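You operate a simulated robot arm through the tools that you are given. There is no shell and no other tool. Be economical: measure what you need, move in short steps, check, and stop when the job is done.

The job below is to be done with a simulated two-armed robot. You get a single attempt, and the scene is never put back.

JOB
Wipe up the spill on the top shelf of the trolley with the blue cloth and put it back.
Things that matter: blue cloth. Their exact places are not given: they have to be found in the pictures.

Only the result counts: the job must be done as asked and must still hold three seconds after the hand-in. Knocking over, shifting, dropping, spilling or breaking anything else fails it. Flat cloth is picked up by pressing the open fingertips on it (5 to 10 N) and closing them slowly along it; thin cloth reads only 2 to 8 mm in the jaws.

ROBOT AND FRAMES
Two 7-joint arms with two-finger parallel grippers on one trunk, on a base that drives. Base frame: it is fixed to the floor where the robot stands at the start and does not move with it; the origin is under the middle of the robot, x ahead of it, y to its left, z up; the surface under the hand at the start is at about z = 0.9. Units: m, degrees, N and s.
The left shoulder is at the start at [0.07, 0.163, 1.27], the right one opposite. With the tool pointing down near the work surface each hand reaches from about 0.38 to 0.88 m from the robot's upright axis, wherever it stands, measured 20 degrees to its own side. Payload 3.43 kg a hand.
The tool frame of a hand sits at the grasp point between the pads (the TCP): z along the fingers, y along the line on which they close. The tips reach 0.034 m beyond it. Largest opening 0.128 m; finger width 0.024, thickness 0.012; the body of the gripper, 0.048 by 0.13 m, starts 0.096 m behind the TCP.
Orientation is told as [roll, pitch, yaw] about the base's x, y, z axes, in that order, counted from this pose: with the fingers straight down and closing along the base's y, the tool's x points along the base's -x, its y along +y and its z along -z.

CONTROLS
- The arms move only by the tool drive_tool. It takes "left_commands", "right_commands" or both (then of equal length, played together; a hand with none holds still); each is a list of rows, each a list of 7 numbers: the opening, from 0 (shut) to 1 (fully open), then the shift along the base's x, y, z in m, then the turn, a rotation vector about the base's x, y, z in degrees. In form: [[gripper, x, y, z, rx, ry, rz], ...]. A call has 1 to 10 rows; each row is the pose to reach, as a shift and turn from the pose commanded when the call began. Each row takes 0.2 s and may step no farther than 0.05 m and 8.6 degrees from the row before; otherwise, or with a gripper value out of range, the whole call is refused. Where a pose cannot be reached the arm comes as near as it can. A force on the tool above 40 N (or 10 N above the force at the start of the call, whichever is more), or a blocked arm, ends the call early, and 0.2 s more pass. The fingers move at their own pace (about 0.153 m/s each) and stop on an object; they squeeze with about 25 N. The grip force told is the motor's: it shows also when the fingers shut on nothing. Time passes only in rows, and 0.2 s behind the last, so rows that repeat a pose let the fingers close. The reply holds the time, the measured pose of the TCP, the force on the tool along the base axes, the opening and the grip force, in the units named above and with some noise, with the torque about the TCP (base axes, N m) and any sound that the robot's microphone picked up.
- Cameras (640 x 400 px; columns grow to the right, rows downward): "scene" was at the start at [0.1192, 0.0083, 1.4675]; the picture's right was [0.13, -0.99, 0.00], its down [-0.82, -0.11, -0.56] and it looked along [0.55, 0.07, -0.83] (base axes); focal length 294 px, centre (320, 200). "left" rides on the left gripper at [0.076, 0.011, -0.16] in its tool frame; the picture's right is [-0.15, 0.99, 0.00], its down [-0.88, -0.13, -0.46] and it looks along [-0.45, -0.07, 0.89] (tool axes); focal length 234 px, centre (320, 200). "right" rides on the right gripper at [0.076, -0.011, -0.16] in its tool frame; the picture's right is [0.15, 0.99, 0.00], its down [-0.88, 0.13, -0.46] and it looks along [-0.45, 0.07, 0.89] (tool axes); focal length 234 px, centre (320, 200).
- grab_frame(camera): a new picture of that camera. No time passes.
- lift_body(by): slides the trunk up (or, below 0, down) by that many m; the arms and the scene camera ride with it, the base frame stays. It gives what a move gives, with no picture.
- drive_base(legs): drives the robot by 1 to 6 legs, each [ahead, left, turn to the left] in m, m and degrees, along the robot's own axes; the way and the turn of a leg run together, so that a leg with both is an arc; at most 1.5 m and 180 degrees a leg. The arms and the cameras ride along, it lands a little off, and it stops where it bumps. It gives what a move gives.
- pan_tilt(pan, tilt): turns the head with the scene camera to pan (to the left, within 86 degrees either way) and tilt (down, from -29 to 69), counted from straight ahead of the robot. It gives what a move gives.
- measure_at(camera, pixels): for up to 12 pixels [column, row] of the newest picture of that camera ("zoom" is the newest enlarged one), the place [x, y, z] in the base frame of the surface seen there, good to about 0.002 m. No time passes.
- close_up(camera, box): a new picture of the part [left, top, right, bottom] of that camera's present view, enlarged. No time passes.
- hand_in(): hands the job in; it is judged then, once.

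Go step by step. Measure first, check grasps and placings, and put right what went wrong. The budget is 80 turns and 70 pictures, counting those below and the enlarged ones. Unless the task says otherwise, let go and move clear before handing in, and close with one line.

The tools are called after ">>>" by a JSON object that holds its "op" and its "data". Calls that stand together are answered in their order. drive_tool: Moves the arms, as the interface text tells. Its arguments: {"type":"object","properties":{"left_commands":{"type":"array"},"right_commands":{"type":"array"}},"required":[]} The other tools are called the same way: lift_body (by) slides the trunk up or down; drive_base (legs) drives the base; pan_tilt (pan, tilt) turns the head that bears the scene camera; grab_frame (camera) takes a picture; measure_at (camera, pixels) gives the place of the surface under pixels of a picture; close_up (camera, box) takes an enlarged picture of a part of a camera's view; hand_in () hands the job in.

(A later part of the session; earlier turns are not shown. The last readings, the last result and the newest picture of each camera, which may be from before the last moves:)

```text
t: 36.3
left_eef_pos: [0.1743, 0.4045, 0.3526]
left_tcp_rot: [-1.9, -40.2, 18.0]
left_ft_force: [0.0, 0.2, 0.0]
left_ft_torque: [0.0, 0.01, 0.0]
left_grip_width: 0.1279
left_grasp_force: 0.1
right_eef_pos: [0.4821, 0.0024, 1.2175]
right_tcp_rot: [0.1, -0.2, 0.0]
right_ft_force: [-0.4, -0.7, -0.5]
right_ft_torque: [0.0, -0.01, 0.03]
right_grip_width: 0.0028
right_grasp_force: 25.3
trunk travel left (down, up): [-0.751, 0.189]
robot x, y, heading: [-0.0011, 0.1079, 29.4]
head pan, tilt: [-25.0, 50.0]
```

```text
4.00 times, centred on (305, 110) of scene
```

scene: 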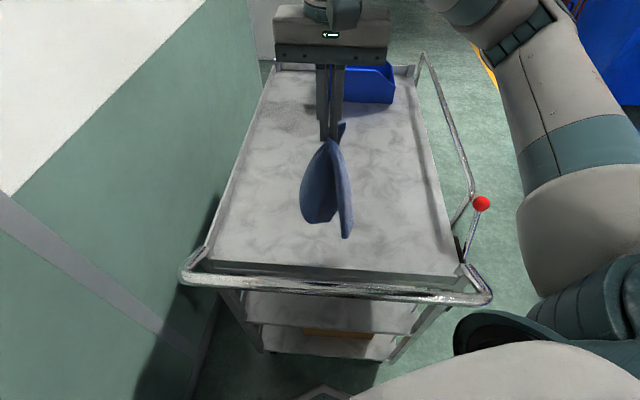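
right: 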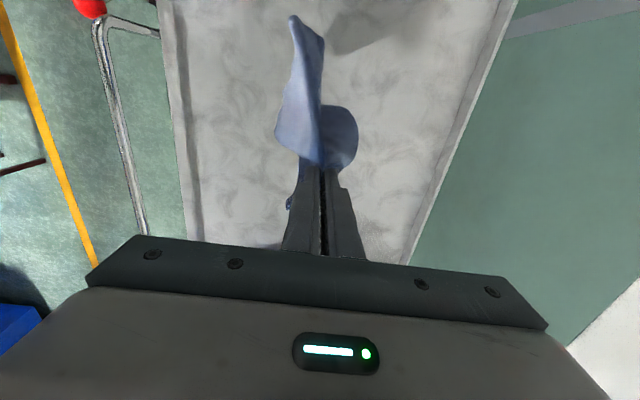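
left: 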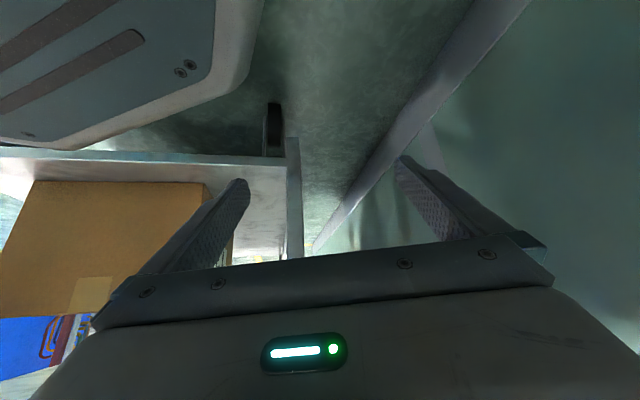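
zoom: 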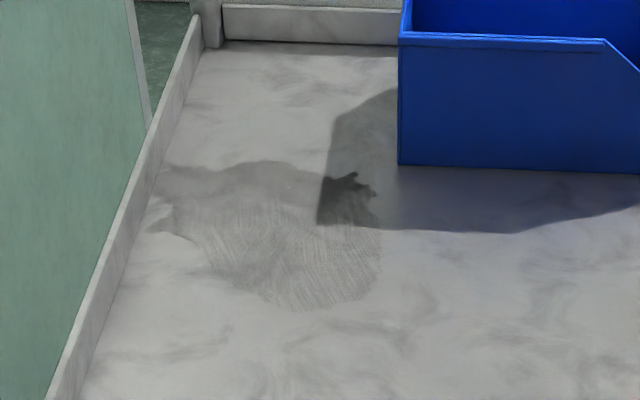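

The film is real. The streaked area (x 0.85–0.97) has been wiped once, and a darker unwiped area remains at x 0.95–1.05, y 0.21–0.41. To reach that, I'll turn the robot further left and ease it forward, with the cloth lifted a little higher.

>>> {"op": "drive_tool", "data": {"right_commands": [[0, -0.02, 0, 0.03, 0, 0, 0], [0, -0.04, 0, 0.06, 0, 0, 0]]}}

>>> {"op": "drive_base", "data": {"legs": [[0, 0, 30]]}}

>>> {"op": "pan_tilt", "data": {"pan": -55, "tilt": 60}}

>>> {"op": "grab_frame", "data": {"camera": "scene"}}

>>> {"op": "grab_frame", "data": {"camera": "right"}}

```text
t: 36.9
left_eef_pos: [0.1755, 0.4038, 0.3517]
left_tcp_rot: [-2.1, -40.0, 18.0]
left_ft_force: [-0.5, 0.2, 0.4]
left_ft_torque: [0.01, 0.01, 0.01]
left_grip_width: 0.1278
left_grasp_force: 0.0
right_eef_pos: [0.4443, 0.0058, 1.2774]
right_tcp_rot: [-0.1, 0.0, 0.0]
right_ft_force: [-0.7, -0.1, -0.7]
right_ft_torque: [-0.01, -0.03, -0.02]
right_grip_width: 0.0027
right_grasp_force: 25.0
trunk travel left (down, up): [-0.751, 0.189]
robot x, y, heading: [-0.0055, 0.1131, 29.4]
head pan, tilt: [-25.0, 50.0]
```

```text
t: 38.8
left_eef_pos: [0.0002, 0.4554, 0.3523]
left_tcp_rot: [-2.1, -40.1, 48.6]
left_ft_force: [0.9, 0.1, 0.0]
left_ft_torque: [0.01, 0.01, -0.01]
left_grip_width: 0.1278
left_grasp_force: 0.0
right_eef_pos: [0.4356, 0.2507, 1.2778]
right_tcp_rot: [0.0, 0.0, 30.7]
right_ft_force: [0.2, -0.7, -0.3]
right_ft_torque: [-0.02, 0.04, -0.05]
right_grip_width: 0.0028
right_grasp_force: 24.5
trunk travel left (down, up): [-0.751, 0.189]
robot x, y, heading: [-0.0043, 0.1092, 60.2]
head pan, tilt: [-25.0, 50.0]
```

```text
t: 39.8
left_eef_pos: [-0.0015, 0.4542, 0.3531]
left_tcp_rot: [-2.0, -40.1, 48.5]
left_ft_force: [-0.5, 0.2, -0.1]
left_ft_torque: [-0.01, 0.02, 0.02]
left_grip_width: 0.1279
left_grasp_force: 0.1
right_eef_pos: [0.4351, 0.2491, 1.2779]
right_tcp_rot: [0.0, 0.0, 30.8]
right_ft_force: [-0.1, 0.8, 0.3]
right_ft_torque: [0.03, 0.05, -0.02]
right_grip_width: 0.0029
right_grasp_force: 25.6
trunk travel left (down, up): [-0.751, 0.189]
robot x, y, heading: [-0.0023, 0.1104, 60.2]
head pan, tilt: [-55.0, 60.0]
```

```text
36 pictures are left
```

scene: 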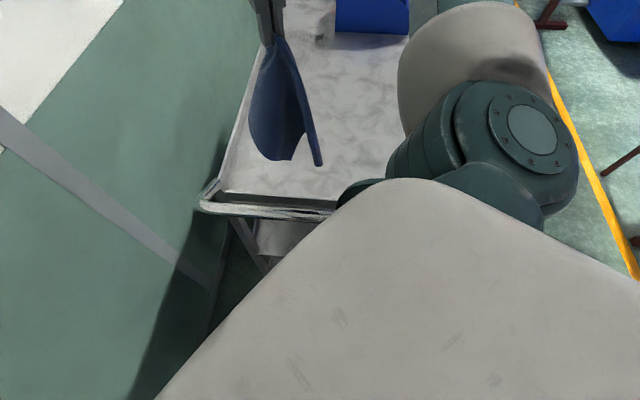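

```text
35 pictures are left
```

right: 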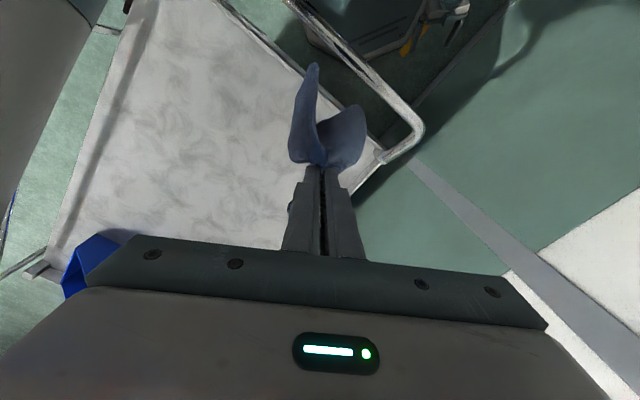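

I'll measure the robot body's clearance to the handle before easing forward.

>>> {"op": "measure_at", "data": {"camera": "scene", "pixels": [[350, 200], [300, 260], [400, 185], [360, 190], [480, 190], [210, 205]]}}

>>> {"op": "measure_at", "data": {"camera": "right", "pixels": [[320, 20], [345, 50], [375, 50], [420, 20], [340, 90], [450, 10], [400, 95], [360, 45], [300, 25], [410, 130]]}}

```text
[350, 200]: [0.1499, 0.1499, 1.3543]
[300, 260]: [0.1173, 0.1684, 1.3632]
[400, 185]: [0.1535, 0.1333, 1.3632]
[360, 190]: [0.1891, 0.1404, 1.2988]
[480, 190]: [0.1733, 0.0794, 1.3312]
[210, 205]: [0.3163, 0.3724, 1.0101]
```

```text
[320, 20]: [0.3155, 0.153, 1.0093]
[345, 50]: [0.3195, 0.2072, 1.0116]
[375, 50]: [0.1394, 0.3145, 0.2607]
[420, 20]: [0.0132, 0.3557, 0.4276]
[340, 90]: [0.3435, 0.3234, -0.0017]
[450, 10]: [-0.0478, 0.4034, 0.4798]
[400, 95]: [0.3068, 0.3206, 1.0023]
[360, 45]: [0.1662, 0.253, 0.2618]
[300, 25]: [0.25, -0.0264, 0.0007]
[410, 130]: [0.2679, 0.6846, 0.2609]
```

The trunk stays at x ≤ 0.19 and the handle is at about 0.31, so there is room. I'll shift the robot 6 cm in +x and 3 cm in +y.

>>> {"op": "drive_base", "data": {"legs": [[0.056, -0.037, 0]]}}

>>> {"op": "pan_tilt", "data": {"pan": -58, "tilt": 48}}

>>> {"op": "grab_frame", "data": {"camera": "scene"}}

```text
t: 40.8
left_eef_pos: [0.0586, 0.4847, 0.3533]
left_tcp_rot: [-2.0, -40.1, 48.6]
left_ft_force: [0.3, 0.0, -0.1]
left_ft_torque: [-0.01, 0.02, 0.01]
left_grip_width: 0.128
left_grasp_force: 0.1
right_eef_pos: [0.4936, 0.2791, 1.2778]
right_tcp_rot: [-0.1, -0.1, 30.7]
right_ft_force: [0.1, 0.7, -0.2]
right_ft_torque: [0.0, 0.03, 0.01]
right_grip_width: 0.0029
right_grasp_force: 25.2
trunk travel left (down, up): [-0.751, 0.189]
robot x, y, heading: [0.052, 0.1383, 60.0]
head pan, tilt: [-55.0, 60.0]
```

```text
t: 41.5
left_eef_pos: [0.0594, 0.4847, 0.3521]
left_tcp_rot: [-1.9, -40.0, 48.5]
left_ft_force: [0.1, 0.5, 0.4]
left_ft_torque: [-0.04, -0.01, 0.0]
left_grip_width: 0.1281
left_grasp_force: 0.1
right_eef_pos: [0.4946, 0.2795, 1.2768]
right_tcp_rot: [0.1, 0.0, 30.6]
right_ft_force: [-0.4, -0.5, 0.2]
right_ft_torque: [-0.02, 0.01, 0.0]
right_grip_width: 0.0026
right_grasp_force: 25.2
trunk travel left (down, up): [-0.751, 0.189]
robot x, y, heading: [0.0508, 0.141, 60.1]
head pan, tilt: [-58.0, 48.0]
```

```text
34 pictures are left
```

scene: 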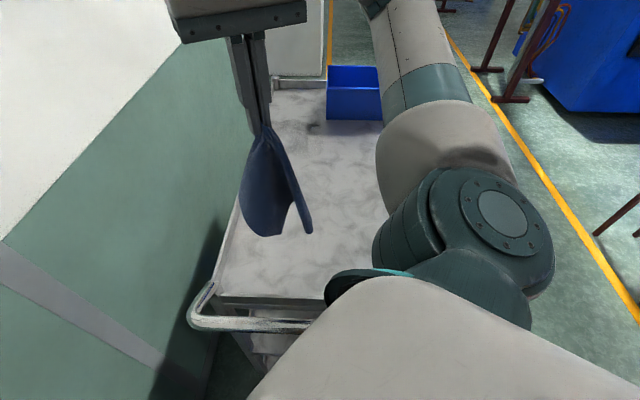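

In position. I'll move the hanging cloth forward towards the wet area, straightening the tool's yaw.

>>> {"op": "drive_tool", "data": {"right_commands": [[0, 0.04, 0.006, -0.01, 0, 0, -3], [0, 0.08, 0.014, -0.02, 0, 0, -6], [0, 0.12, 0.022, -0.03, 0, 0, -9], [0, 0.16, 0.03, -0.045, 0, 0, -12], [0, 0.2, 0.038, -0.06, 0, 0, -15], [0, 0.24, 0.046, -0.075, 0, 0, -18], [0, 0.28, 0.054, -0.09, 0, 0, -20], [0, 0.31, 0.062, -0.1, 0, 0, -20]]}}

>>> {"op": "drive_tool", "data": {"right_commands": [[0, 0.03, 0.003, -0.03, 0, -5, 0], [0, 0.06, 0.006, -0.06, 0, -10, 0], [0, 0.09, 0.009, -0.085, 0, -15, 0], [0, 0.12, 0.012, -0.11, 0, -20, 0], [0, 0.15, 0.015, -0.135, 0, -25, 0], [0, 0.18, 0.018, -0.16, 0, -30, 0], [0, 0.205, 0.02, -0.185, 0, -33, 0], [0, 0.225, 0.02, -0.21, 0, -35, 0]]}}

>>> {"op": "grab_frame", "data": {"camera": "scene"}}

>>> {"op": "grab_frame", "data": {"camera": "right"}}

```text
t: 43.3
left_eef_pos: [0.0591, 0.4839, 0.3524]
left_tcp_rot: [-2.0, -40.0, 48.5]
left_ft_force: [0.2, 0.5, -0.3]
left_ft_torque: [0.0, -0.02, -0.02]
left_grip_width: 0.1282
left_grasp_force: 0.0
right_eef_pos: [0.8063, 0.3417, 1.1779]
right_tcp_rot: [0.0, 0.0, 10.6]
right_ft_force: [0.7, -0.1, -0.4]
right_ft_torque: [-0.03, 0.0, 0.01]
right_grip_width: 0.003
right_grasp_force: 24.5
trunk travel left (down, up): [-0.751, 0.189]
robot x, y, heading: [0.048, 0.1381, 60.4]
head pan, tilt: [-58.0, 48.0]
```

```text
t: 45.1
left_eef_pos: [0.0595, 0.4853, 0.3518]
left_tcp_rot: [-1.9, -40.0, 48.5]
left_ft_force: [0.2, 0.7, 0.8]
left_ft_torque: [-0.03, 0.0, -0.02]
left_grip_width: 0.1278
left_grasp_force: 0.1
right_eef_pos: [1.0291, 0.3621, 0.9673]
right_tcp_rot: [-7.3, -34.4, 12.8]
right_ft_force: [0.4, -0.2, 0.5]
right_ft_torque: [0.04, 0.0, 0.02]
right_grip_width: 0.0028
right_grasp_force: 24.6
trunk travel left (down, up): [-0.751, 0.189]
robot x, y, heading: [0.0571, 0.1404, 60.1]
head pan, tilt: [-58.0, 48.0]
```

```text
33 pictures are left
```

scene: 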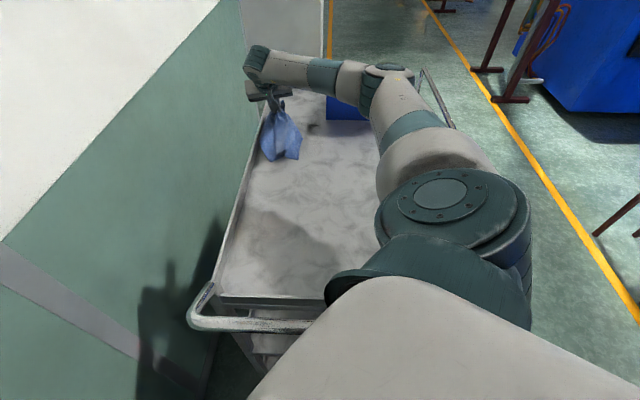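

```text
32 pictures are left
```

right: 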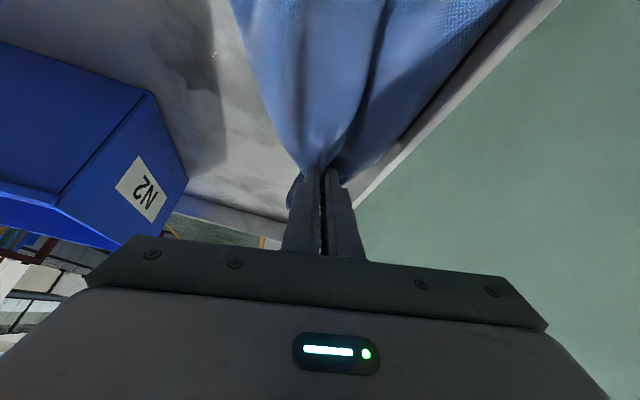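

The hand reaches the far wet area. I'll lower to light contact and make overlapping strokes, working from the rim inwards.

>>> {"op": "drive_tool", "data": {"right_commands": [[0, 0.005, 0.005, -0.02, 0, 0, 0], [0, 0.015, 0.015, -0.031, 0, 0, 0], [0, -0.02, 0.018, -0.031, 0, 0, 0], [0, -0.06, 0.018, -0.031, 0, 0, 0], [0, -0.1, 0.018, -0.031, 0, 0, 0], [0, -0.1, -0.01, -0.031, 0, 0, 0], [0, -0.06, -0.01, -0.031, 0, 0, 0], [0, -0.02, -0.01, -0.031, 0, 0, 0], [0, 0.018, -0.01, -0.031, 0, 0, 0]]}}

```text
t: 47.1
left_eef_pos: [0.0584, 0.4851, 0.3515]
left_tcp_rot: [-2.0, -40.1, 48.5]
left_ft_force: [0.5, 0.7, -0.7]
left_ft_torque: [0.03, -0.03, 0.01]
left_grip_width: 0.1281
left_grasp_force: 0.1
right_eef_pos: [1.049, 0.3487, 0.9384]
right_tcp_rot: [-7.3, -34.4, 13.0]
right_ft_force: [-0.3, 0.0, 0.8]
right_ft_torque: [-0.03, -0.01, -0.01]
right_grip_width: 0.003
right_grasp_force: 25.2
trunk travel left (down, up): [-0.751, 0.189]
robot x, y, heading: [0.0537, 0.1354, 59.9]
head pan, tilt: [-58.0, 48.0]
```

Contact is barely there. I'll press 4 mm lower and continue the strokes inwards.

>>> {"op": "drive_tool", "data": {"right_commands": [[0, 0, 0, -0.004, 0, 0, 0], [0, -0.04, 0, -0.004, 0, 0, 0], [0, -0.08, 0, -0.004, 0, 0, 0], [0, -0.12, 0, -0.004, 0, 0, 0], [0, -0.12, -0.03, -0.004, 0, 0, 0], [0, -0.08, -0.03, -0.004, 0, 0, 0], [0, -0.04, -0.03, -0.004, 0, 0, 0], [0, 0, -0.03, -0.004, 0, 0, 0], [0, -0.01, -0.06, -0.004, 0, 0, 0], [0, -0.05, -0.06, -0.004, 0, 0, 0]]}}

>>> {"op": "drive_tool", "data": {"right_commands": [[0, -0.04, 0, 0, 0, 0, 0], [0, -0.08, 0, 0, 0, 0, 0], [0, -0.12, 0, 0, 0, 0, 0], [0, -0.13, -0.03, 0, 0, 0, 0], [0, -0.09, -0.03, 0, 0, 0, 0], [0, -0.05, -0.03, 0, 0, 0, 0], [0, -0.01, -0.03, 0, 0, 0, 0], [0, -0.01, -0.05, 0, 0, 0, 0], [0, -0.05, -0.05, 0, 0, 0, 0], [0, -0.09, -0.05, 0, 0, 0, 0]]}}

>>> {"op": "grab_frame", "data": {"camera": "scene"}}

>>> {"op": "grab_frame", "data": {"camera": "right"}}

```text
t: 49.3
left_eef_pos: [0.059, 0.4844, 0.3539]
left_tcp_rot: [-2.1, -40.0, 48.5]
left_ft_force: [0.3, -1.1, -0.6]
left_ft_torque: [0.0, 0.02, -0.01]
left_grip_width: 0.128
left_grasp_force: 0.1
right_eef_pos: [0.9956, 0.288, 0.9377]
right_tcp_rot: [-7.5, -34.4, 13.0]
right_ft_force: [1.4, -3.0, 15.5]
right_ft_torque: [-0.1, -0.17, 0.0]
right_grip_width: 0.0029
right_grasp_force: 24.7
trunk travel left (down, up): [-0.751, 0.189]
robot x, y, heading: [0.0553, 0.1407, 60.3]
head pan, tilt: [-58.0, 48.0]
```

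```text
t: 51.5
left_eef_pos: [0.0586, 0.4853, 0.3529]
left_tcp_rot: [-2.2, -40.1, 48.7]
left_ft_force: [0.5, -0.3, 0.3]
left_ft_torque: [-0.02, 0.02, 0.04]
left_grip_width: 0.1279
left_grasp_force: 0.0
right_eef_pos: [0.9074, 0.242, 0.9373]
right_tcp_rot: [-7.3, -34.6, 12.9]
right_ft_force: [3.5, -0.6, 23.9]
right_ft_torque: [0.09, -0.31, 0.02]
right_grip_width: 0.0025
right_grasp_force: 24.9
trunk travel left (down, up): [-0.751, 0.189]
robot x, y, heading: [0.0582, 0.1407, 60.0]
head pan, tilt: [-58.0, 48.0]
```

```text
31 pictures are left
```

scene: 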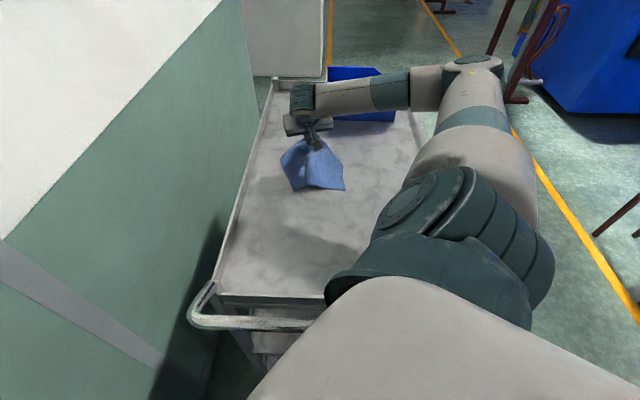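

```text
30 pictures are left
```

right: 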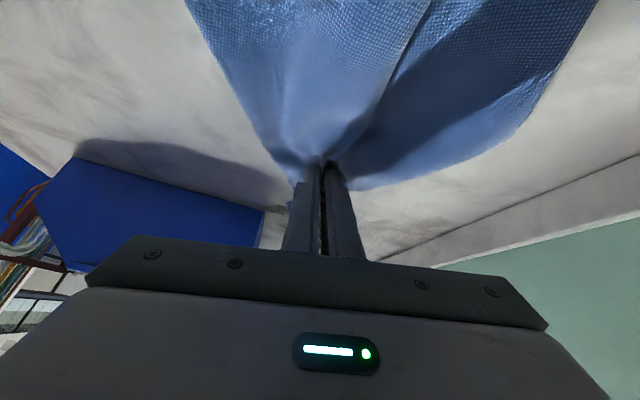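

Now I'll lift the cloth up and back and look at the surface.

>>> {"op": "drive_tool", "data": {"right_commands": [[0, -0.01, 0, 0.03, 0, 0, 0], [0, -0.03, -0.005, 0.07, 0, 0, 0], [0, -0.06, -0.01, 0.105, 0, 0, 0], [0, -0.09, -0.02, 0.14, 0, 5, 0], [0, -0.12, -0.03, 0.175, 0, 10, 0], [0, -0.155, -0.04, 0.205, 0, 15, 0], [0, -0.19, -0.05, 0.235, 0, 20, 0], [0, -0.225, -0.06, 0.26, 0, 25, 0], [0, -0.265, -0.07, 0.275, 0, 30, 0], [0, -0.3, -0.08, 0.29, 0, 34, 0]]}}

>>> {"op": "close_up", "data": {"camera": "scene", "box": [230, 70, 390, 170]}}

```text
t: 53.7
left_eef_pos: [0.0599, 0.4859, 0.352]
left_tcp_rot: [-2.0, -40.2, 48.6]
left_ft_force: [-0.6, 0.7, 0.4]
left_ft_torque: [-0.01, -0.01, 0.01]
left_grip_width: 0.128
left_grasp_force: 0.1
right_eef_pos: [0.6048, 0.1593, 1.229]
right_tcp_rot: [-0.2, -1.0, 10.6]
right_ft_force: [-0.7, -0.1, 0.0]
right_ft_torque: [-0.02, -0.01, 0.03]
right_grip_width: 0.0027
right_grasp_force: 25.1
trunk travel left (down, up): [-0.751, 0.189]
robot x, y, heading: [0.0519, 0.1402, 59.9]
head pan, tilt: [-58.0, 48.0]
```

```text
4.00 times, centred on (310, 120) of scene
```

zoom: 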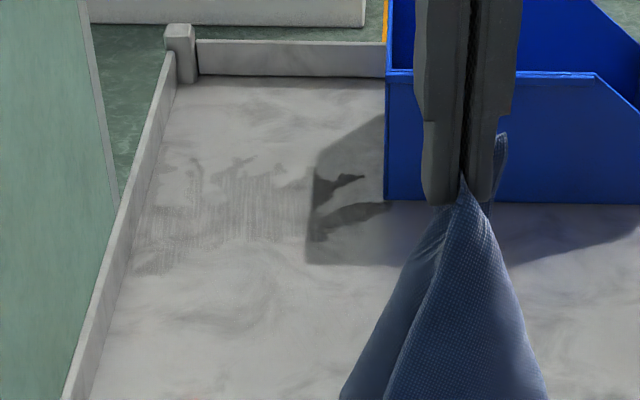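

Most of the film is gone. Dark remnants are left at zoom (240,170), (345,185), (350,215) and (155,255). I'll measure them.

>>> {"op": "measure_at", "data": {"camera": "zoom", "pixels": [[195, 160], [240, 163], [275, 170], [345, 180], [360, 178], [380, 208], [318, 238], [330, 205], [155, 262], [270, 235], [150, 215], [330, 160]]}}

```text
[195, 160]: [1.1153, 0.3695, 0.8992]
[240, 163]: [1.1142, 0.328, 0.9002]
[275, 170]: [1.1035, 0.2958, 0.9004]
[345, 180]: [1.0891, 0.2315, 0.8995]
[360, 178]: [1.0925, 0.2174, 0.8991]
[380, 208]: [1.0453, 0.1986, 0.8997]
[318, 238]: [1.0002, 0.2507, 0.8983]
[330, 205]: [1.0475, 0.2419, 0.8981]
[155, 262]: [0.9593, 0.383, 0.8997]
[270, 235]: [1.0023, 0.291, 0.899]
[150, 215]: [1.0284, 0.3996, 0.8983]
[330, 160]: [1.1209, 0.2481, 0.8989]
```

The remnants sit at x 1.0–1.12, because forward strokes push the liquid ahead. This time I'll come in high, lower the cloth straight down beyond them, and stroke only towards the robot.

>>> {"op": "drive_tool", "data": {"right_commands": [[0, 0.044, 0.016, 0.0, 0, -4, 0], [0, 0.088, 0.032, 0.0, 0, -8, 0], [0, 0.132, 0.048, 0.0, 0, -12, 0], [0, 0.176, 0.064, 0.0, 0, -16, 0], [0, 0.22, 0.08, 0.0, 0, -20, 0], [0, 0.264, 0.096, -0.0, 0, -25, 0], [0, 0.308, 0.112, -0.0, 0, -30, 0], [0, 0.352, 0.128, -0.0, 0, -35, 0], [0, 0.396, 0.144, -0.0, 0, -40, 0], [0, 0.44, 0.16, -0.01, 0, -45, 0]]}}

>>> {"op": "drive_tool", "data": {"right_commands": [[0, 0.03, 0.01, -0.02, 0, -2, 0], [0, 0.055, 0.015, -0.05, 0, -3, 0], [0, 0.06, 0.02, -0.09, 0, -3, 0], [0, 0.06, 0.02, -0.13, 0, -3, 0], [0, 0.06, 0.02, -0.17, 0, -3, 0], [0, 0.06, 0.02, -0.21, 0, -3, 0], [0, 0.06, 0.02, -0.24, 0, -3, 0]]}}

>>> {"op": "grab_frame", "data": {"camera": "scene"}}

>>> {"op": "grab_frame", "data": {"camera": "right"}}

```text
t: 55.9
left_eef_pos: [0.0591, 0.4856, 0.3524]
left_tcp_rot: [-1.9, -40.0, 48.5]
left_ft_force: [1.2, 0.0, 0.3]
left_ft_torque: [0.01, -0.02, 0.02]
left_grip_width: 0.1281
left_grasp_force: 0.1
right_eef_pos: [1.0493, 0.3246, 1.212]
right_tcp_rot: [-10.9, -44.9, 15.2]
right_ft_force: [0.0, 0.5, -0.4]
right_ft_torque: [0.02, 0.0, 0.04]
right_grip_width: 0.0026
right_grasp_force: 25.2
trunk travel left (down, up): [-0.751, 0.189]
robot x, y, heading: [0.0524, 0.1404, 60.0]
head pan, tilt: [-58.0, 48.0]
```

```text
t: 57.5
left_eef_pos: [0.059, 0.4853, 0.353]
left_tcp_rot: [-2.0, -40.0, 48.5]
left_ft_force: [-0.3, 0.1, 1.2]
left_ft_torque: [0.01, -0.03, 0.01]
left_grip_width: 0.1279
left_grasp_force: 0.0
right_eef_pos: [1.0841, 0.3354, 0.9976]
right_tcp_rot: [-11.9, -48.0, 15.9]
right_ft_force: [-0.1, 0.0, 0.2]
right_ft_torque: [0.05, 0.02, 0.05]
right_grip_width: 0.0028
right_grasp_force: 25.1
right hand out of reach, approached as far as the arm can: row 6, 7
trunk travel left (down, up): [-0.751, 0.189]
robot x, y, heading: [0.052, 0.133, 60.3]
head pan, tilt: [-58.0, 48.0]
```

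```text
28 pictures are left
```

scene: 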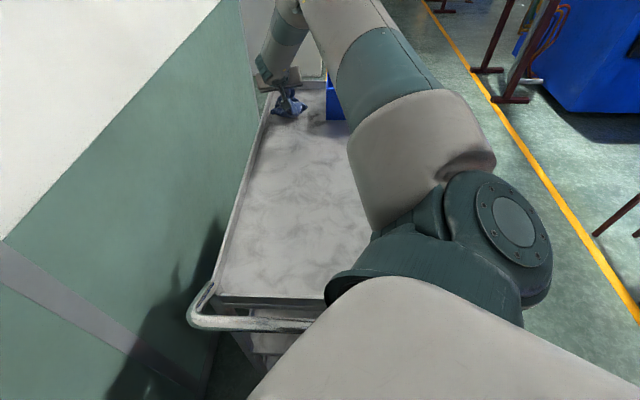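

```text
27 pictures are left
```

right: 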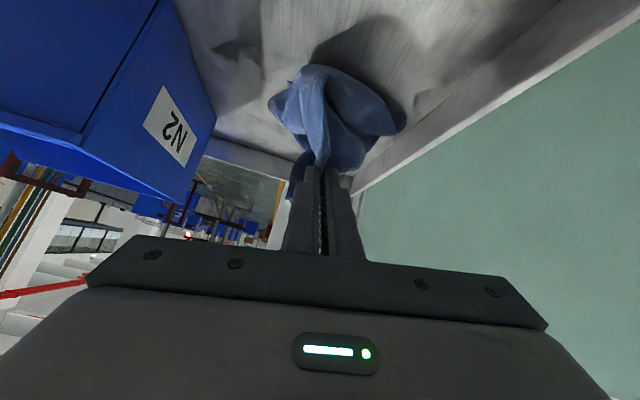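

The arm is at its limit at x≈1.085 with a 48° tilt. I'll tilt a little more to gain reach while lowering onto the film.

>>> {"op": "drive_tool", "data": {"right_commands": [[0, 0.0, 0.0, -0.015, 0, -4, 0], [0, 0.0, 0.0, -0.03, 0, -7, 0], [0, 0.005, 0.0, -0.045, 0, -9, 0], [0, 0.01, 0.0, -0.058, 0, -10, 0], [0, 0.015, 0.0, -0.064, 0, -10, 0]]}}

```text
t: 58.7
left_eef_pos: [0.0594, 0.4838, 0.3524]
left_tcp_rot: [-2.0, -40.0, 48.5]
left_ft_force: [0.3, -0.2, -0.6]
left_ft_torque: [0.02, 0.02, -0.03]
left_grip_width: 0.1282
left_grasp_force: 0.0
right_eef_pos: [1.0625, 0.3202, 0.9794]
right_tcp_rot: [-17.0, -57.4, 20.0]
right_ft_force: [0.5, -0.6, 0.1]
right_ft_torque: [0.02, 0.03, 0.0]
right_grip_width: 0.0027
right_grasp_force: 25.5
right hand out of reach, approached as far as the arm can: row 1, 2, 3, 4, 5
trunk travel left (down, up): [-0.751, 0.189]
robot x, y, heading: [0.0547, 0.1396, 59.9]
head pan, tilt: [-58.0, 48.0]
```

More tilt made it worse, so a wrist limit rather than distance is binding. I'll return to about 35° tilt, which worked before, and edge forward from there.

>>> {"op": "drive_tool", "data": {"right_commands": [[0, -0.01, 0.0, 0.01, 0, 7, 0], [0, -0.02, 0.005, 0.01, 0, 14, 0], [0, -0.03, 0.01, 0.01, 0, 20, 0], [0, -0.01, 0.01, 0.0, 0, 22, 0], [0, 0.01, 0.01, -0.01, 0, 22, 0], [0, 0.03, 0.01, -0.02, 0, 20, 0], [0, 0.045, 0.01, -0.03, 0, 18, 0]]}}

>>> {"op": "grab_frame", "data": {"camera": "scene"}}

```text
t: 60.3
left_eef_pos: [0.0597, 0.484, 0.3529]
left_tcp_rot: [-1.9, -40.0, 48.5]
left_ft_force: [0.6, -0.2, 0.9]
left_ft_torque: [0.03, -0.01, -0.02]
left_grip_width: 0.128
left_grasp_force: 0.1
right_eef_pos: [1.0917, 0.334, 0.9916]
right_tcp_rot: [-8.7, -38.7, 13.7]
right_ft_force: [0.3, -0.2, 0.5]
right_ft_torque: [0.03, 0.02, 0.0]
right_grip_width: 0.0029
right_grasp_force: 24.7
right hand out of reach, approached as far as the arm can: row 5, 6, 7
trunk travel left (down, up): [-0.751, 0.189]
robot x, y, heading: [0.0523, 0.1411, 60.2]
head pan, tilt: [-58.0, 48.0]
```

```text
26 pictures are left
```

scene: 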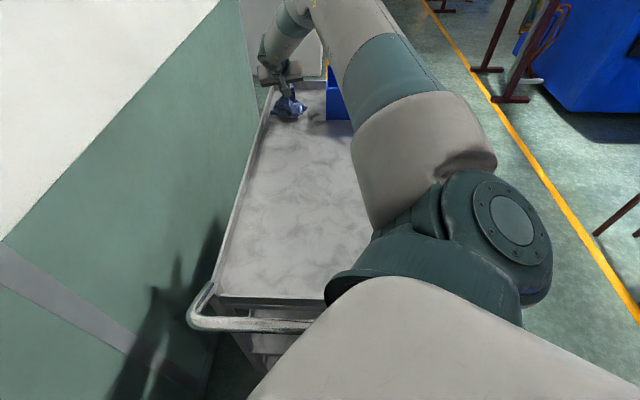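

The straight-arm limit from the high shoulder blocks the descent. I'll raise both hands 0.15 m and then lower the trunk 0.15 m, which leaves the left hand at the same height, clear of the base.

>>> {"op": "drive_tool", "data": {"left_commands": [[1, 0, 0, 0.025, 0, 0, 0], [1, 0, 0, 0.05, 0, 0, 0], [1, 0, 0, 0.075, 0, 0, 0], [1, 0, 0, 0.1, 0, 0, 0], [1, 0, 0, 0.125, 0, 0, 0], [1, 0, 0, 0.15, 0, 0, 0]], "right_commands": [[0, -0.005, 0, 0.025, 0, 0, 0], [0, -0.01, 0, 0.05, 0, 0, 0], [0, -0.015, 0, 0.075, 0, 0, 0], [0, -0.02, 0, 0.1, 0, 0, 0], [0, -0.025, 0, 0.125, 0, 0, 0], [0, -0.03, 0, 0.15, 0, 0, 0]]}}

```text
t: 61.7
left_eef_pos: [0.0589, 0.4845, 0.5017]
left_tcp_rot: [-2.0, -40.2, 48.5]
left_ft_force: [-0.2, 0.2, 0.7]
left_ft_torque: [0.05, -0.03, -0.02]
left_grip_width: 0.1282
left_grasp_force: 0.0
right_eef_pos: [1.0593, 0.332, 1.142]
right_tcp_rot: [-9.0, -40.2, 13.9]
right_ft_force: [-0.8, 1.2, -0.4]
right_ft_torque: [0.01, 0.02, 0.03]
right_grip_width: 0.0028
right_grasp_force: 25.1
trunk travel left (down, up): [-0.751, 0.189]
robot x, y, heading: [0.0542, 0.1396, 60.3]
head pan, tilt: [-58.0, 48.0]
```

I'll lower the trunk only 0.11 m, to keep the right shoulder clear of the handle.

>>> {"op": "lift_body", "data": {"by": -0.11}}

>>> {"op": "grab_frame", "data": {"camera": "scene"}}

```text
t: 63.1
left_eef_pos: [0.0583, 0.483, 0.3916]
left_tcp_rot: [-2.0, -40.0, 48.7]
left_ft_force: [-0.2, -0.5, 0.6]
left_ft_torque: [-0.01, 0.0, -0.01]
left_grip_width: 0.128
left_grasp_force: 0.1
right_eef_pos: [1.0604, 0.333, 1.0299]
right_tcp_rot: [-9.1, -40.2, 13.9]
right_ft_force: [-0.6, -0.1, -0.4]
right_ft_torque: [0.04, 0.02, 0.03]
right_grip_width: 0.0029
right_grasp_force: 25.3
trunk travel left (down, up): [-0.641, 0.299]
robot x, y, heading: [0.0501, 0.1409, 59.8]
head pan, tilt: [-58.0, 48.0]
```

```text
25 pictures are left
```

scene: 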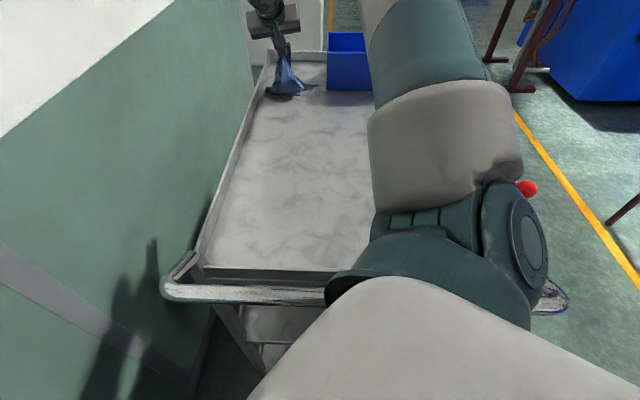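

I'll lower the cloth onto the far film at about (1.105, 0.35).

>>> {"op": "drive_tool", "data": {"right_commands": [[0, 0.015, 0.005, -0.02, 0, 0, 0], [0, 0.03, 0.01, -0.04, 0, 0, 0], [0, 0.045, 0.015, -0.06, 0, 0, 0], [0, 0.05, 0.02, -0.075, 0, 0, 0], [0, 0.05, 0.02, -0.087, 0, 0, 0], [0, 0.05, 0.02, -0.093, 0, 0, 0]]}}

>>> {"op": "grab_frame", "data": {"camera": "right"}}

```text
t: 64.5
left_eef_pos: [0.0579, 0.4846, 0.391]
left_tcp_rot: [-2.0, -40.2, 48.5]
left_ft_force: [-0.8, 0.4, 0.3]
left_ft_torque: [0.02, 0.01, 0.02]
left_grip_width: 0.1283
left_grasp_force: 0.1
right_eef_pos: [1.1106, 0.351, 0.9391]
right_tcp_rot: [-9.0, -40.3, 13.9]
right_ft_force: [0.5, -0.7, 5.4]
right_ft_torque: [-0.02, -0.08, 0.02]
right_grip_width: 0.0025
right_grasp_force: 25.2
trunk travel left (down, up): [-0.641, 0.299]
robot x, y, heading: [0.0538, 0.1416, 60.3]
head pan, tilt: [-58.0, 48.0]
```

```text
24 pictures are left
```

right: 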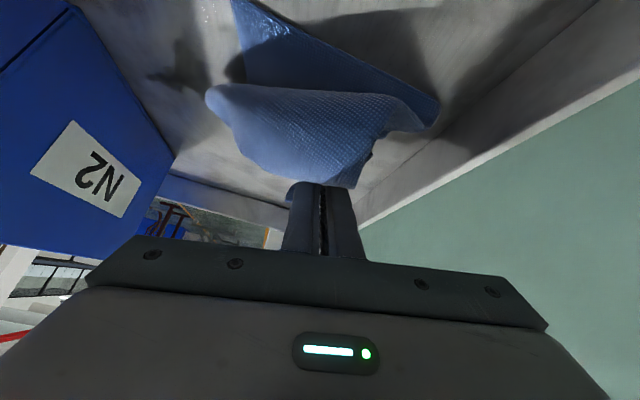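

Light contact is made at 5 N. I'll stroke towards the robot, lift, shift right, and repeat.

>>> {"op": "drive_tool", "data": {"right_commands": [[0, -0.03, 0.02, -0.001, 0, 0, 0], [0, -0.07, 0.02, -0.001, 0, 0, 0], [0, -0.11, 0.02, -0.001, 0, 0, 0], [0, -0.11, 0.01, 0.04, 0, 0, 0], [0, -0.07, -0.01, 0.05, 0, 0, 0], [0, -0.03, -0.03, 0.05, 0, 0, 0], [0, 0.005, -0.04, 0.03, 0, 0, 0], [0, 0.005, -0.04, 0.0, 0, 0, 0], [0, -0.03, -0.04, -0.001, 0, 0, 0], [0, -0.07, -0.04, -0.001, 0, 0, 0]]}}

>>> {"op": "drive_tool", "data": {"right_commands": [[0, -0.04, 0, 0, 0, 0, 0], [0, -0.04, -0.01, 0.035, 0, 0, 0], [0, 0.0, -0.03, 0.05, 0, 0, 0], [0, 0.04, -0.04, 0.05, 0, 0, 0], [0, 0.055, -0.05, 0.02, 0, 0, 0], [0, 0.055, -0.05, -0.001, 0, 0, 0], [0, 0.02, -0.05, -0.001, 0, 0, 0], [0, -0.02, -0.05, -0.001, 0, 0, 0], [0, -0.06, -0.05, -0.001, 0, 0, 0], [0, -0.1, -0.05, -0.001, 0, 0, 0]]}}

>>> {"op": "drive_tool", "data": {"right_commands": [[0, -0.01, 0, 0.03, 0, 0, 0], [0, -0.03, 0, 0.07, 0, 0, 0], [0, -0.05, 0, 0.11, 0, 4, 0], [0, -0.08, 0, 0.14, 0, 8, 0], [0, -0.11, 0, 0.17, 0, 12, 0], [0, -0.14, 0, 0.2, 0, 16, 0], [0, -0.18, 0, 0.22, 0, 20, 0], [0, -0.22, 0, 0.24, 0, 24, 0], [0, -0.26, 0, 0.25, 0, 28, 0], [0, -0.3, 0, 0.26, 0, 32, 0]]}}

>>> {"op": "close_up", "data": {"camera": "scene", "box": [230, 40, 390, 140]}}

```text
t: 66.7
left_eef_pos: [0.0593, 0.4849, 0.3912]
left_tcp_rot: [-2.1, -40.1, 48.6]
left_ft_force: [0.3, 0.4, 0.1]
left_ft_torque: [0.02, -0.01, 0.02]
left_grip_width: 0.128
left_grasp_force: 0.1
right_eef_pos: [1.0415, 0.3136, 0.9373]
right_tcp_rot: [-9.0, -40.3, 13.9]
right_ft_force: [0.8, 0.5, 8.0]
right_ft_torque: [0.04, -0.12, 0.02]
right_grip_width: 0.0027
right_grasp_force: 24.5
trunk travel left (down, up): [-0.641, 0.299]
robot x, y, heading: [0.0513, 0.1404, 60.2]
head pan, tilt: [-58.0, 48.0]
```

```text
t: 68.9
left_eef_pos: [0.0578, 0.4842, 0.3918]
left_tcp_rot: [-1.8, -40.1, 48.6]
left_ft_force: [-0.3, 0.4, 0.0]
left_ft_torque: [0.01, 0.01, 0.0]
left_grip_width: 0.128
left_grasp_force: 0.1
right_eef_pos: [0.9409, 0.2591, 0.9352]
right_tcp_rot: [-9.0, -40.5, 13.9]
right_ft_force: [2.7, 1.4, 14.8]
right_ft_torque: [0.06, -0.24, -0.03]
right_grip_width: 0.0025
right_grasp_force: 25.0
trunk travel left (down, up): [-0.641, 0.299]
robot x, y, heading: [0.0517, 0.1411, 59.8]
head pan, tilt: [-58.0, 48.0]
```

```text
t: 71.1
left_eef_pos: [0.0586, 0.4851, 0.3909]
left_tcp_rot: [-2.0, -40.1, 48.5]
left_ft_force: [0.4, 0.1, 0.3]
left_ft_torque: [-0.06, -0.01, 0.0]
left_grip_width: 0.1281
left_grasp_force: 0.1
right_eef_pos: [0.6388, 0.2654, 1.198]
right_tcp_rot: [-1.7, -8.8, 10.9]
right_ft_force: [0.9, -0.3, 0.5]
right_ft_torque: [-0.01, -0.03, 0.03]
right_grip_width: 0.003
right_grasp_force: 25.3
trunk travel left (down, up): [-0.641, 0.299]
robot x, y, heading: [0.0564, 0.142, 60.1]
head pan, tilt: [-58.0, 48.0]
```

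```text
4.00 times, centred on (310, 90) of scene
```

zoom: 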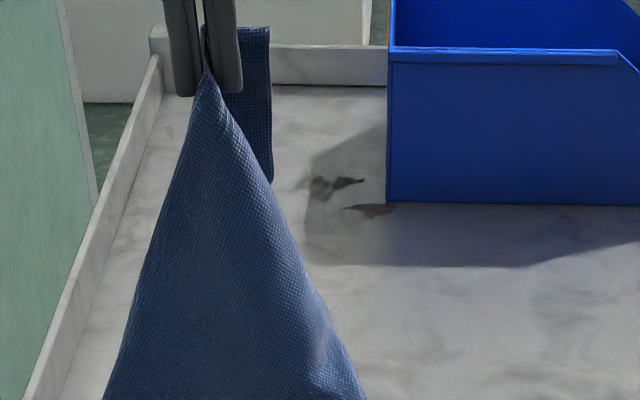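

Only two small remnants show, in the bin's shadow at zoom (340,185) and (370,210). I'll move the cloth aside to see the rest and measure them.

>>> {"op": "drive_tool", "data": {"right_commands": [[0, 0, -0.045, 0, 0, 0, 0], [0, 0, -0.09, 0, 0, 0, 0], [0, 0, -0.135, 0, 0, 0, 0], [0, 0, -0.18, 0, 0, 0, 0]]}}

>>> {"op": "close_up", "data": {"camera": "scene", "box": [230, 45, 350, 120]}}

```text
t: 72.1
left_eef_pos: [0.0574, 0.4843, 0.3921]
left_tcp_rot: [-2.0, -40.3, 48.6]
left_ft_force: [-0.3, -0.2, 0.6]
left_ft_torque: [0.01, -0.01, -0.02]
left_grip_width: 0.1281
left_grasp_force: 0.0
right_eef_pos: [0.6387, 0.0785, 1.1976]
right_tcp_rot: [-1.5, -8.9, 10.8]
right_ft_force: [-0.7, -0.6, 0.3]
right_ft_torque: [0.07, -0.09, 0.0]
right_grip_width: 0.0029
right_grasp_force: 25.2
trunk travel left (down, up): [-0.641, 0.299]
robot x, y, heading: [0.0565, 0.1413, 60.1]
head pan, tilt: [-58.0, 48.0]
```

```text
5.33 times, centred on (290, 82) of scene
```

zoom: 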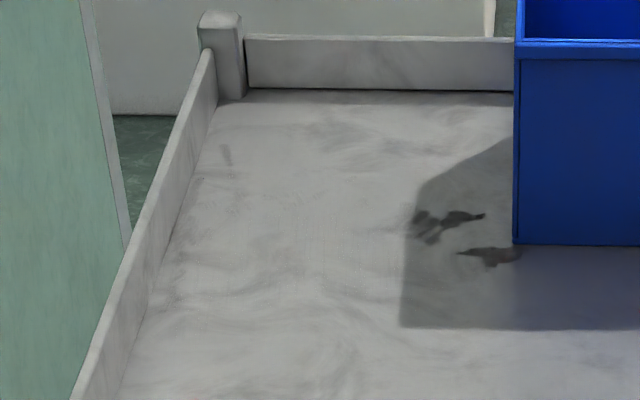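

>>> {"op": "measure_at", "data": {"camera": "zoom", "pixels": [[415, 212], [435, 235], [480, 215], [460, 253], [495, 262], [518, 255], [225, 155], [190, 185], [517, 243], [517, 60]]}}

```text
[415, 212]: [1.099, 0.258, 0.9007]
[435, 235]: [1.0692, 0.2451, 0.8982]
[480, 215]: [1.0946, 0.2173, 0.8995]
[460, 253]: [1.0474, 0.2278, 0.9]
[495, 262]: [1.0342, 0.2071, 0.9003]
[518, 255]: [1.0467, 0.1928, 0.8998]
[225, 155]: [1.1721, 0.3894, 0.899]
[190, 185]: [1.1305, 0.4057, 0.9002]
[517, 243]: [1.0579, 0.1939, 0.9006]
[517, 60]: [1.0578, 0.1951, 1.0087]
```

Remnant A is at (1.065–1.10, 0.215–0.26) and B at (1.033–1.05, 0.19–0.23), right beside the bin corner (1.058, 0.194). I'll yaw the tool to lean in from the left so the gripper body clears the bin.

>>> {"op": "drive_tool", "data": {"right_commands": [[0, 0.034, 0.028, -0.003, 0, 0, -4.5], [0, 0.068, 0.056, -0.006, 0, 0, -9], [0, 0.102, 0.084, -0.01, 0, 0, -13.5], [0, 0.136, 0.112, -0.014, 0, 0, -18], [0, 0.17, 0.14, -0.018, 0, 0, -22.5], [0, 0.204, 0.168, -0.022, 0, 0, -27], [0, 0.238, 0.196, -0.026, 0, 0, -31.5], [0, 0.272, 0.22, -0.03, 0, 0, -36], [0, 0.306, 0.235, -0.035, 0, 0, -40]]}}

>>> {"op": "drive_tool", "data": {"right_commands": [[0, 0.025, -0.003, -0.02, -2.5, -4.3, 0], [0, 0.05, -0.006, -0.04, -5, -8.7, 0], [0, 0.075, -0.01, -0.06, -7.5, -13, 0], [0, 0.1, -0.015, -0.08, -10, -17.3, 0], [0, 0.12, -0.02, -0.11, -12.5, -21.7, 0], [0, 0.14, -0.03, -0.14, -15, -26, 0], [0, 0.155, -0.04, -0.17, -16, -28, 0]]}}

>>> {"op": "grab_frame", "data": {"camera": "scene"}}

>>> {"op": "grab_frame", "data": {"camera": "right"}}

```text
t: 74.1
left_eef_pos: [0.0587, 0.4846, 0.3916]
left_tcp_rot: [-2.0, -39.9, 48.5]
left_ft_force: [0.1, 0.2, 0.6]
left_ft_torque: [-0.05, 0.0, 0.04]
left_grip_width: 0.128
left_grasp_force: 0.0
right_eef_pos: [0.9469, 0.3143, 1.1577]
right_tcp_rot: [-1.7, -8.8, -29.3]
right_ft_force: [-1.0, 0.6, 0.0]
right_ft_torque: [-0.01, 0.05, 0.0]
right_grip_width: 0.0031
right_grasp_force: 25.3
trunk travel left (down, up): [-0.641, 0.299]
robot x, y, heading: [0.0529, 0.1436, 59.9]
head pan, tilt: [-58.0, 48.0]
```

```text
t: 75.7
left_eef_pos: [0.061, 0.4853, 0.391]
left_tcp_rot: [-1.9, -40.0, 48.5]
left_ft_force: [1.0, 0.0, -0.5]
left_ft_torque: [0.02, -0.02, -0.01]
left_grip_width: 0.128
left_grasp_force: 0.1
right_eef_pos: [1.1065, 0.2756, 0.9884]
right_tcp_rot: [-2.0, -41.3, -29.2]
right_ft_force: [0.1, -0.2, 0.4]
right_ft_torque: [0.01, 0.02, 0.03]
right_grip_width: 0.003
right_grasp_force: 25.4
trunk travel left (down, up): [-0.641, 0.299]
robot x, y, heading: [0.057, 0.1391, 60.3]
head pan, tilt: [-58.0, 48.0]
```

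```text
21 pictures are left
```

scene: 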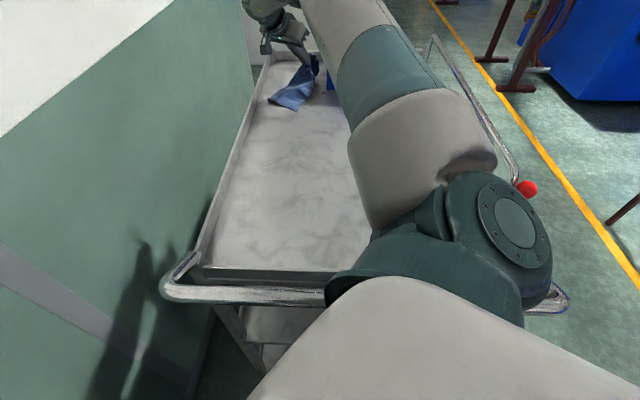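

```text
20 pictures are left
```

right: 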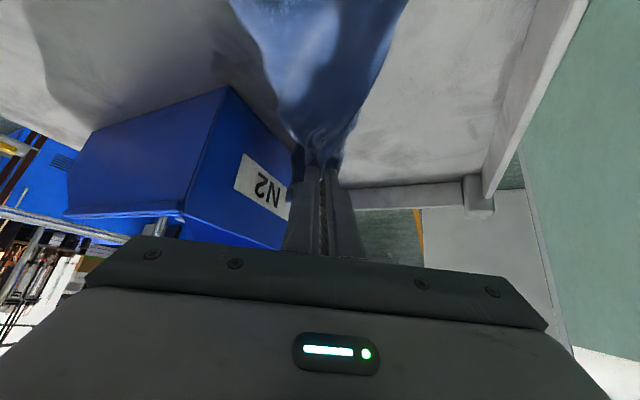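

I'll lower and stroke back diagonally, staying clear of the bin corner.

>>> {"op": "drive_tool", "data": {"right_commands": [[0, 0, -0.01, -0.025, 0, 0, 0], [0, 0, -0.022, -0.044, 0, 0, 0], [0, 0, -0.03, -0.051, 0, 0, 0], [0, -0.02, -0.033, -0.052, 0, 0, 0], [0, -0.04, -0.036, -0.052, 0, 0, 0], [0, -0.06, -0.042, -0.052, 0, 0, 0], [0, -0.08, -0.052, -0.052, 0, 0, 0], [0, -0.1, -0.06, -0.052, 0, 0, 0], [0, -0.13, -0.05, -0.052, 0, 0, 0], [0, -0.13, -0.03, -0.02, 0, 0, 0]]}}

```text
t: 77.9
left_eef_pos: [0.0595, 0.4837, 0.3914]
left_tcp_rot: [-2.0, -40.2, 48.4]
left_ft_force: [-0.1, 0.6, -0.8]
left_ft_torque: [0.02, -0.02, 0.0]
left_grip_width: 0.1279
left_grasp_force: 0.0
right_eef_pos: [0.9693, 0.2462, 0.9708]
right_tcp_rot: [-2.0, -41.1, -29.1]
right_ft_force: [-0.5, 0.3, 0.0]
right_ft_torque: [-0.03, 0.01, 0.05]
right_grip_width: 0.0029
right_grasp_force: 25.0
trunk travel left (down, up): [-0.641, 0.299]
robot x, y, heading: [0.0502, 0.1378, 60.0]
head pan, tilt: [-58.0, 48.0]
```

I'll lift and move left to see the result.

>>> {"op": "drive_tool", "data": {"right_commands": [[0, -0.02, 0.01, 0.03, 0, 0, 0], [0, -0.04, 0.02, 0.065, 0, 0, 0], [0, -0.07, 0.03, 0.1, 0, 0, 0], [0, -0.1, 0.04, 0.13, 0, 0, 0], [0, -0.13, 0.05, 0.16, 0, 0, 0], [0, -0.16, 0.06, 0.19, 0, 0, 0]]}}

>>> {"op": "close_up", "data": {"camera": "scene", "box": [230, 40, 390, 140]}}

```text
t: 79.3
left_eef_pos: [0.0587, 0.4854, 0.3918]
left_tcp_rot: [-2.0, -40.1, 48.5]
left_ft_force: [0.6, 0.3, -0.5]
left_ft_torque: [0.01, -0.02, 0.01]
left_grip_width: 0.128
left_grasp_force: 0.0
right_eef_pos: [0.8102, 0.3061, 1.1629]
right_tcp_rot: [-2.0, -41.2, -29.1]
right_ft_force: [-0.9, 0.1, -0.6]
right_ft_torque: [0.0, 0.0, 0.04]
right_grip_width: 0.0031
right_grasp_force: 25.4
trunk travel left (down, up): [-0.641, 0.299]
robot x, y, heading: [0.0527, 0.1398, 60.2]
head pan, tilt: [-58.0, 48.0]
```

```text
4.00 times, centred on (310, 90) of scene
```

zoom: 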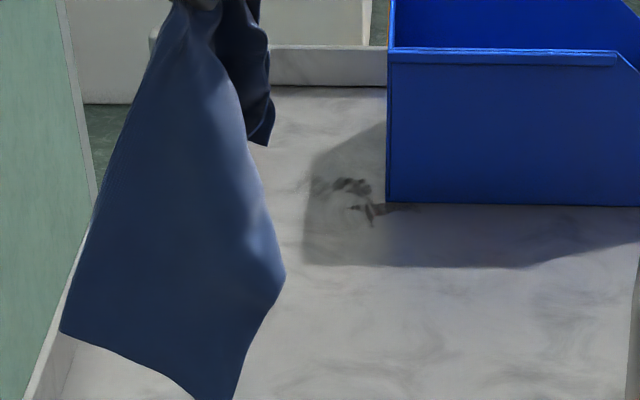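

Traces remain at zoom (350,185) and (375,210), right beside the bin. With yaw 0 the closed fingers are only about 14 mm half-wide, so I can pass closer. I'll come in again at yaw 0.

>>> {"op": "drive_tool", "data": {"right_commands": [[0, 0.035, -0.004, 0.0, 0, 0, 4], [0, 0.075, -0.008, -0.01, 0, 0, 8], [0, 0.115, -0.014, -0.02, 0, 0, 12], [0, 0.155, -0.02, -0.04, 0, 0, 16], [0, 0.195, -0.026, -0.06, 0, 0, 20], [0, 0.23, -0.03, -0.09, 0, 0, 24], [0, 0.26, -0.034, -0.125, 0, 0, 27], [0, 0.278, -0.04, -0.16, 0, 0, 29]]}}

>>> {"op": "drive_tool", "data": {"right_commands": [[0, 0, -0.02, -0.03, 0, 0, 0], [0, 0, -0.036, -0.055, 0, 0, 0], [0, 0, -0.04, -0.065, 0, 0, 0]]}}

>>> {"op": "grab_frame", "data": {"camera": "right"}}

```text
t: 81.1
left_eef_pos: [0.0592, 0.4842, 0.3907]
left_tcp_rot: [-2.0, -40.1, 48.4]
left_ft_force: [-0.7, 0.0, 0.1]
left_ft_torque: [-0.01, -0.02, -0.02]
left_grip_width: 0.1282
left_grasp_force: 0.1
right_eef_pos: [1.0881, 0.2666, 0.9994]
right_tcp_rot: [-1.9, -41.1, -0.1]
right_ft_force: [0.2, -1.3, -0.8]
right_ft_torque: [-0.01, 0.02, -0.06]
right_grip_width: 0.0028
right_grasp_force: 24.8
trunk travel left (down, up): [-0.641, 0.299]
robot x, y, heading: [0.0542, 0.1387, 59.9]
head pan, tilt: [-58.0, 48.0]
```

```text
t: 81.9
left_eef_pos: [0.0585, 0.4842, 0.3918]
left_tcp_rot: [-2.1, -40.0, 48.5]
left_ft_force: [-1.5, -0.2, -0.9]
left_ft_torque: [0.0, 0.02, 0.02]
left_grip_width: 0.1282
left_grasp_force: 0.1
right_eef_pos: [1.0885, 0.2295, 0.9363]
right_tcp_rot: [-1.8, -41.3, -0.1]
right_ft_force: [0.9, 1.3, 2.9]
right_ft_torque: [0.01, -0.06, -0.05]
right_grip_width: 0.0029
right_grasp_force: 25.0
trunk travel left (down, up): [-0.641, 0.299]
robot x, y, heading: [0.0534, 0.1412, 59.8]
head pan, tilt: [-58.0, 48.0]
```

```text
18 pictures are left
```

right: 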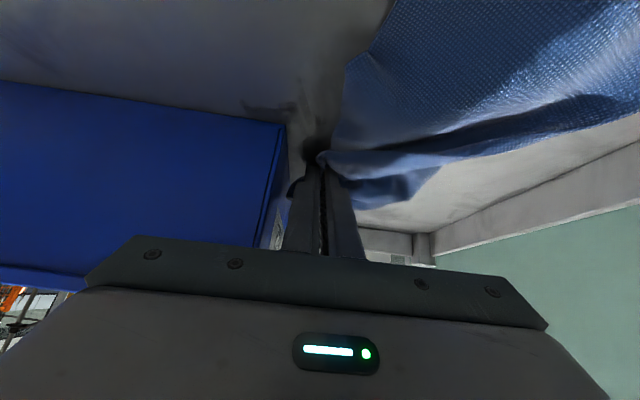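

The fingers are at remnant A with light contact. I'll stroke back from here, pressing slightly more, then lift and look.

>>> {"op": "drive_tool", "data": {"right_commands": [[0, 0, -0.006, -0.002, 0, 0, 0], [0, -0.025, -0.008, -0.003, 0, 0, 0], [0, -0.05, -0.01, -0.003, 0, 0, 0], [0, -0.075, -0.014, -0.003, 0, 0, 0], [0, -0.1, -0.014, -0.003, 0, 0, 0], [0, -0.1, 0.0, 0.02, 0, 0, 0], [0, -0.11, 0.02, 0.05, 0, 0, 0], [0, -0.13, 0.04, 0.08, 0, 4, 0], [0, -0.15, 0.07, 0.11, 0, 8, 0], [0, -0.17, 0.1, 0.13, 0, 12, 0]]}}

>>> {"op": "close_up", "data": {"camera": "scene", "box": [230, 40, 390, 140]}}

```text
t: 84.1
left_eef_pos: [0.0588, 0.4853, 0.3911]
left_tcp_rot: [-2.0, -40.0, 48.5]
left_ft_force: [-1.2, -0.6, -0.4]
left_ft_torque: [-0.01, -0.01, 0.0]
left_grip_width: 0.1282
left_grasp_force: 0.0
right_eef_pos: [0.9214, 0.3282, 1.0659]
right_tcp_rot: [-2.1, -28.9, -0.1]
right_ft_force: [0.2, 0.4, -0.3]
right_ft_torque: [-0.03, 0.0, -0.03]
right_grip_width: 0.0032
right_grasp_force: 24.9
trunk travel left (down, up): [-0.641, 0.299]
robot x, y, heading: [0.055, 0.142, 59.9]
head pan, tilt: [-58.0, 48.0]
```

```text
4.00 times, centred on (310, 90) of scene
```

zoom: 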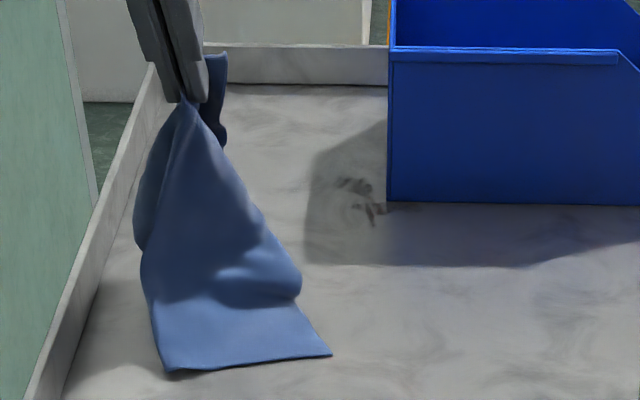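

The traces are fainter still. I'll approach from in front of the bin with less tilt and sweep sideways (+y), away from it, across remnant B.

>>> {"op": "drive_tool", "data": {"right_commands": [[0, 0.0, -0.04, 0.02, 0, 3, 0], [0, 0.01, -0.085, 0.03, 0, 6, 0], [0, 0.02, -0.13, 0.03, 0, 9, 0], [0, 0.03, -0.17, 0.02, 0, 11, 0], [0, 0.05, -0.18, -0.02, 0, 11, 0], [0, 0.07, -0.18, -0.06, 0, 11, 0], [0, 0.09, -0.175, -0.1, 0, 11, 0], [0, 0.105, -0.17, -0.12, 0, 11, 0], [0, 0.105, -0.165, -0.129, 0, 11, 0]]}}

>>> {"op": "grab_frame", "data": {"camera": "right"}}

```text
t: 86.1
left_eef_pos: [0.0586, 0.4853, 0.3921]
left_tcp_rot: [-2.2, -40.2, 48.6]
left_ft_force: [-0.3, -0.4, 0.7]
left_ft_torque: [0.0, -0.01, -0.01]
left_grip_width: 0.128
left_grasp_force: 0.2
right_eef_pos: [1.0223, 0.1596, 0.9402]
right_tcp_rot: [-1.9, -18.6, -0.1]
right_ft_force: [1.8, -3.9, 23.8]
right_ft_torque: [-0.23, -0.05, -0.02]
right_grip_width: 0.0026
right_grasp_force: 25.2
trunk travel left (down, up): [-0.641, 0.299]
robot x, y, heading: [0.055, 0.1366, 59.8]
head pan, tilt: [-58.0, 48.0]
```

```text
16 pictures are left
```

right: 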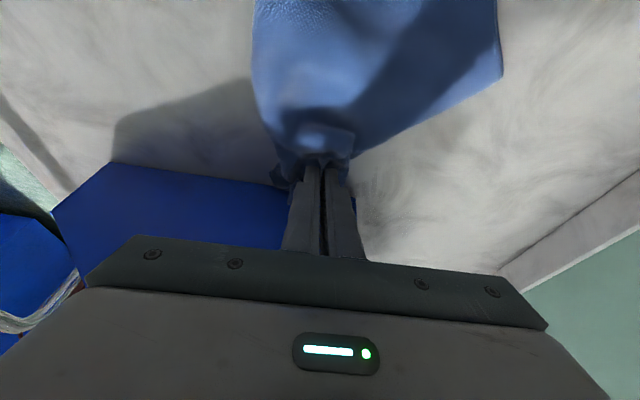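

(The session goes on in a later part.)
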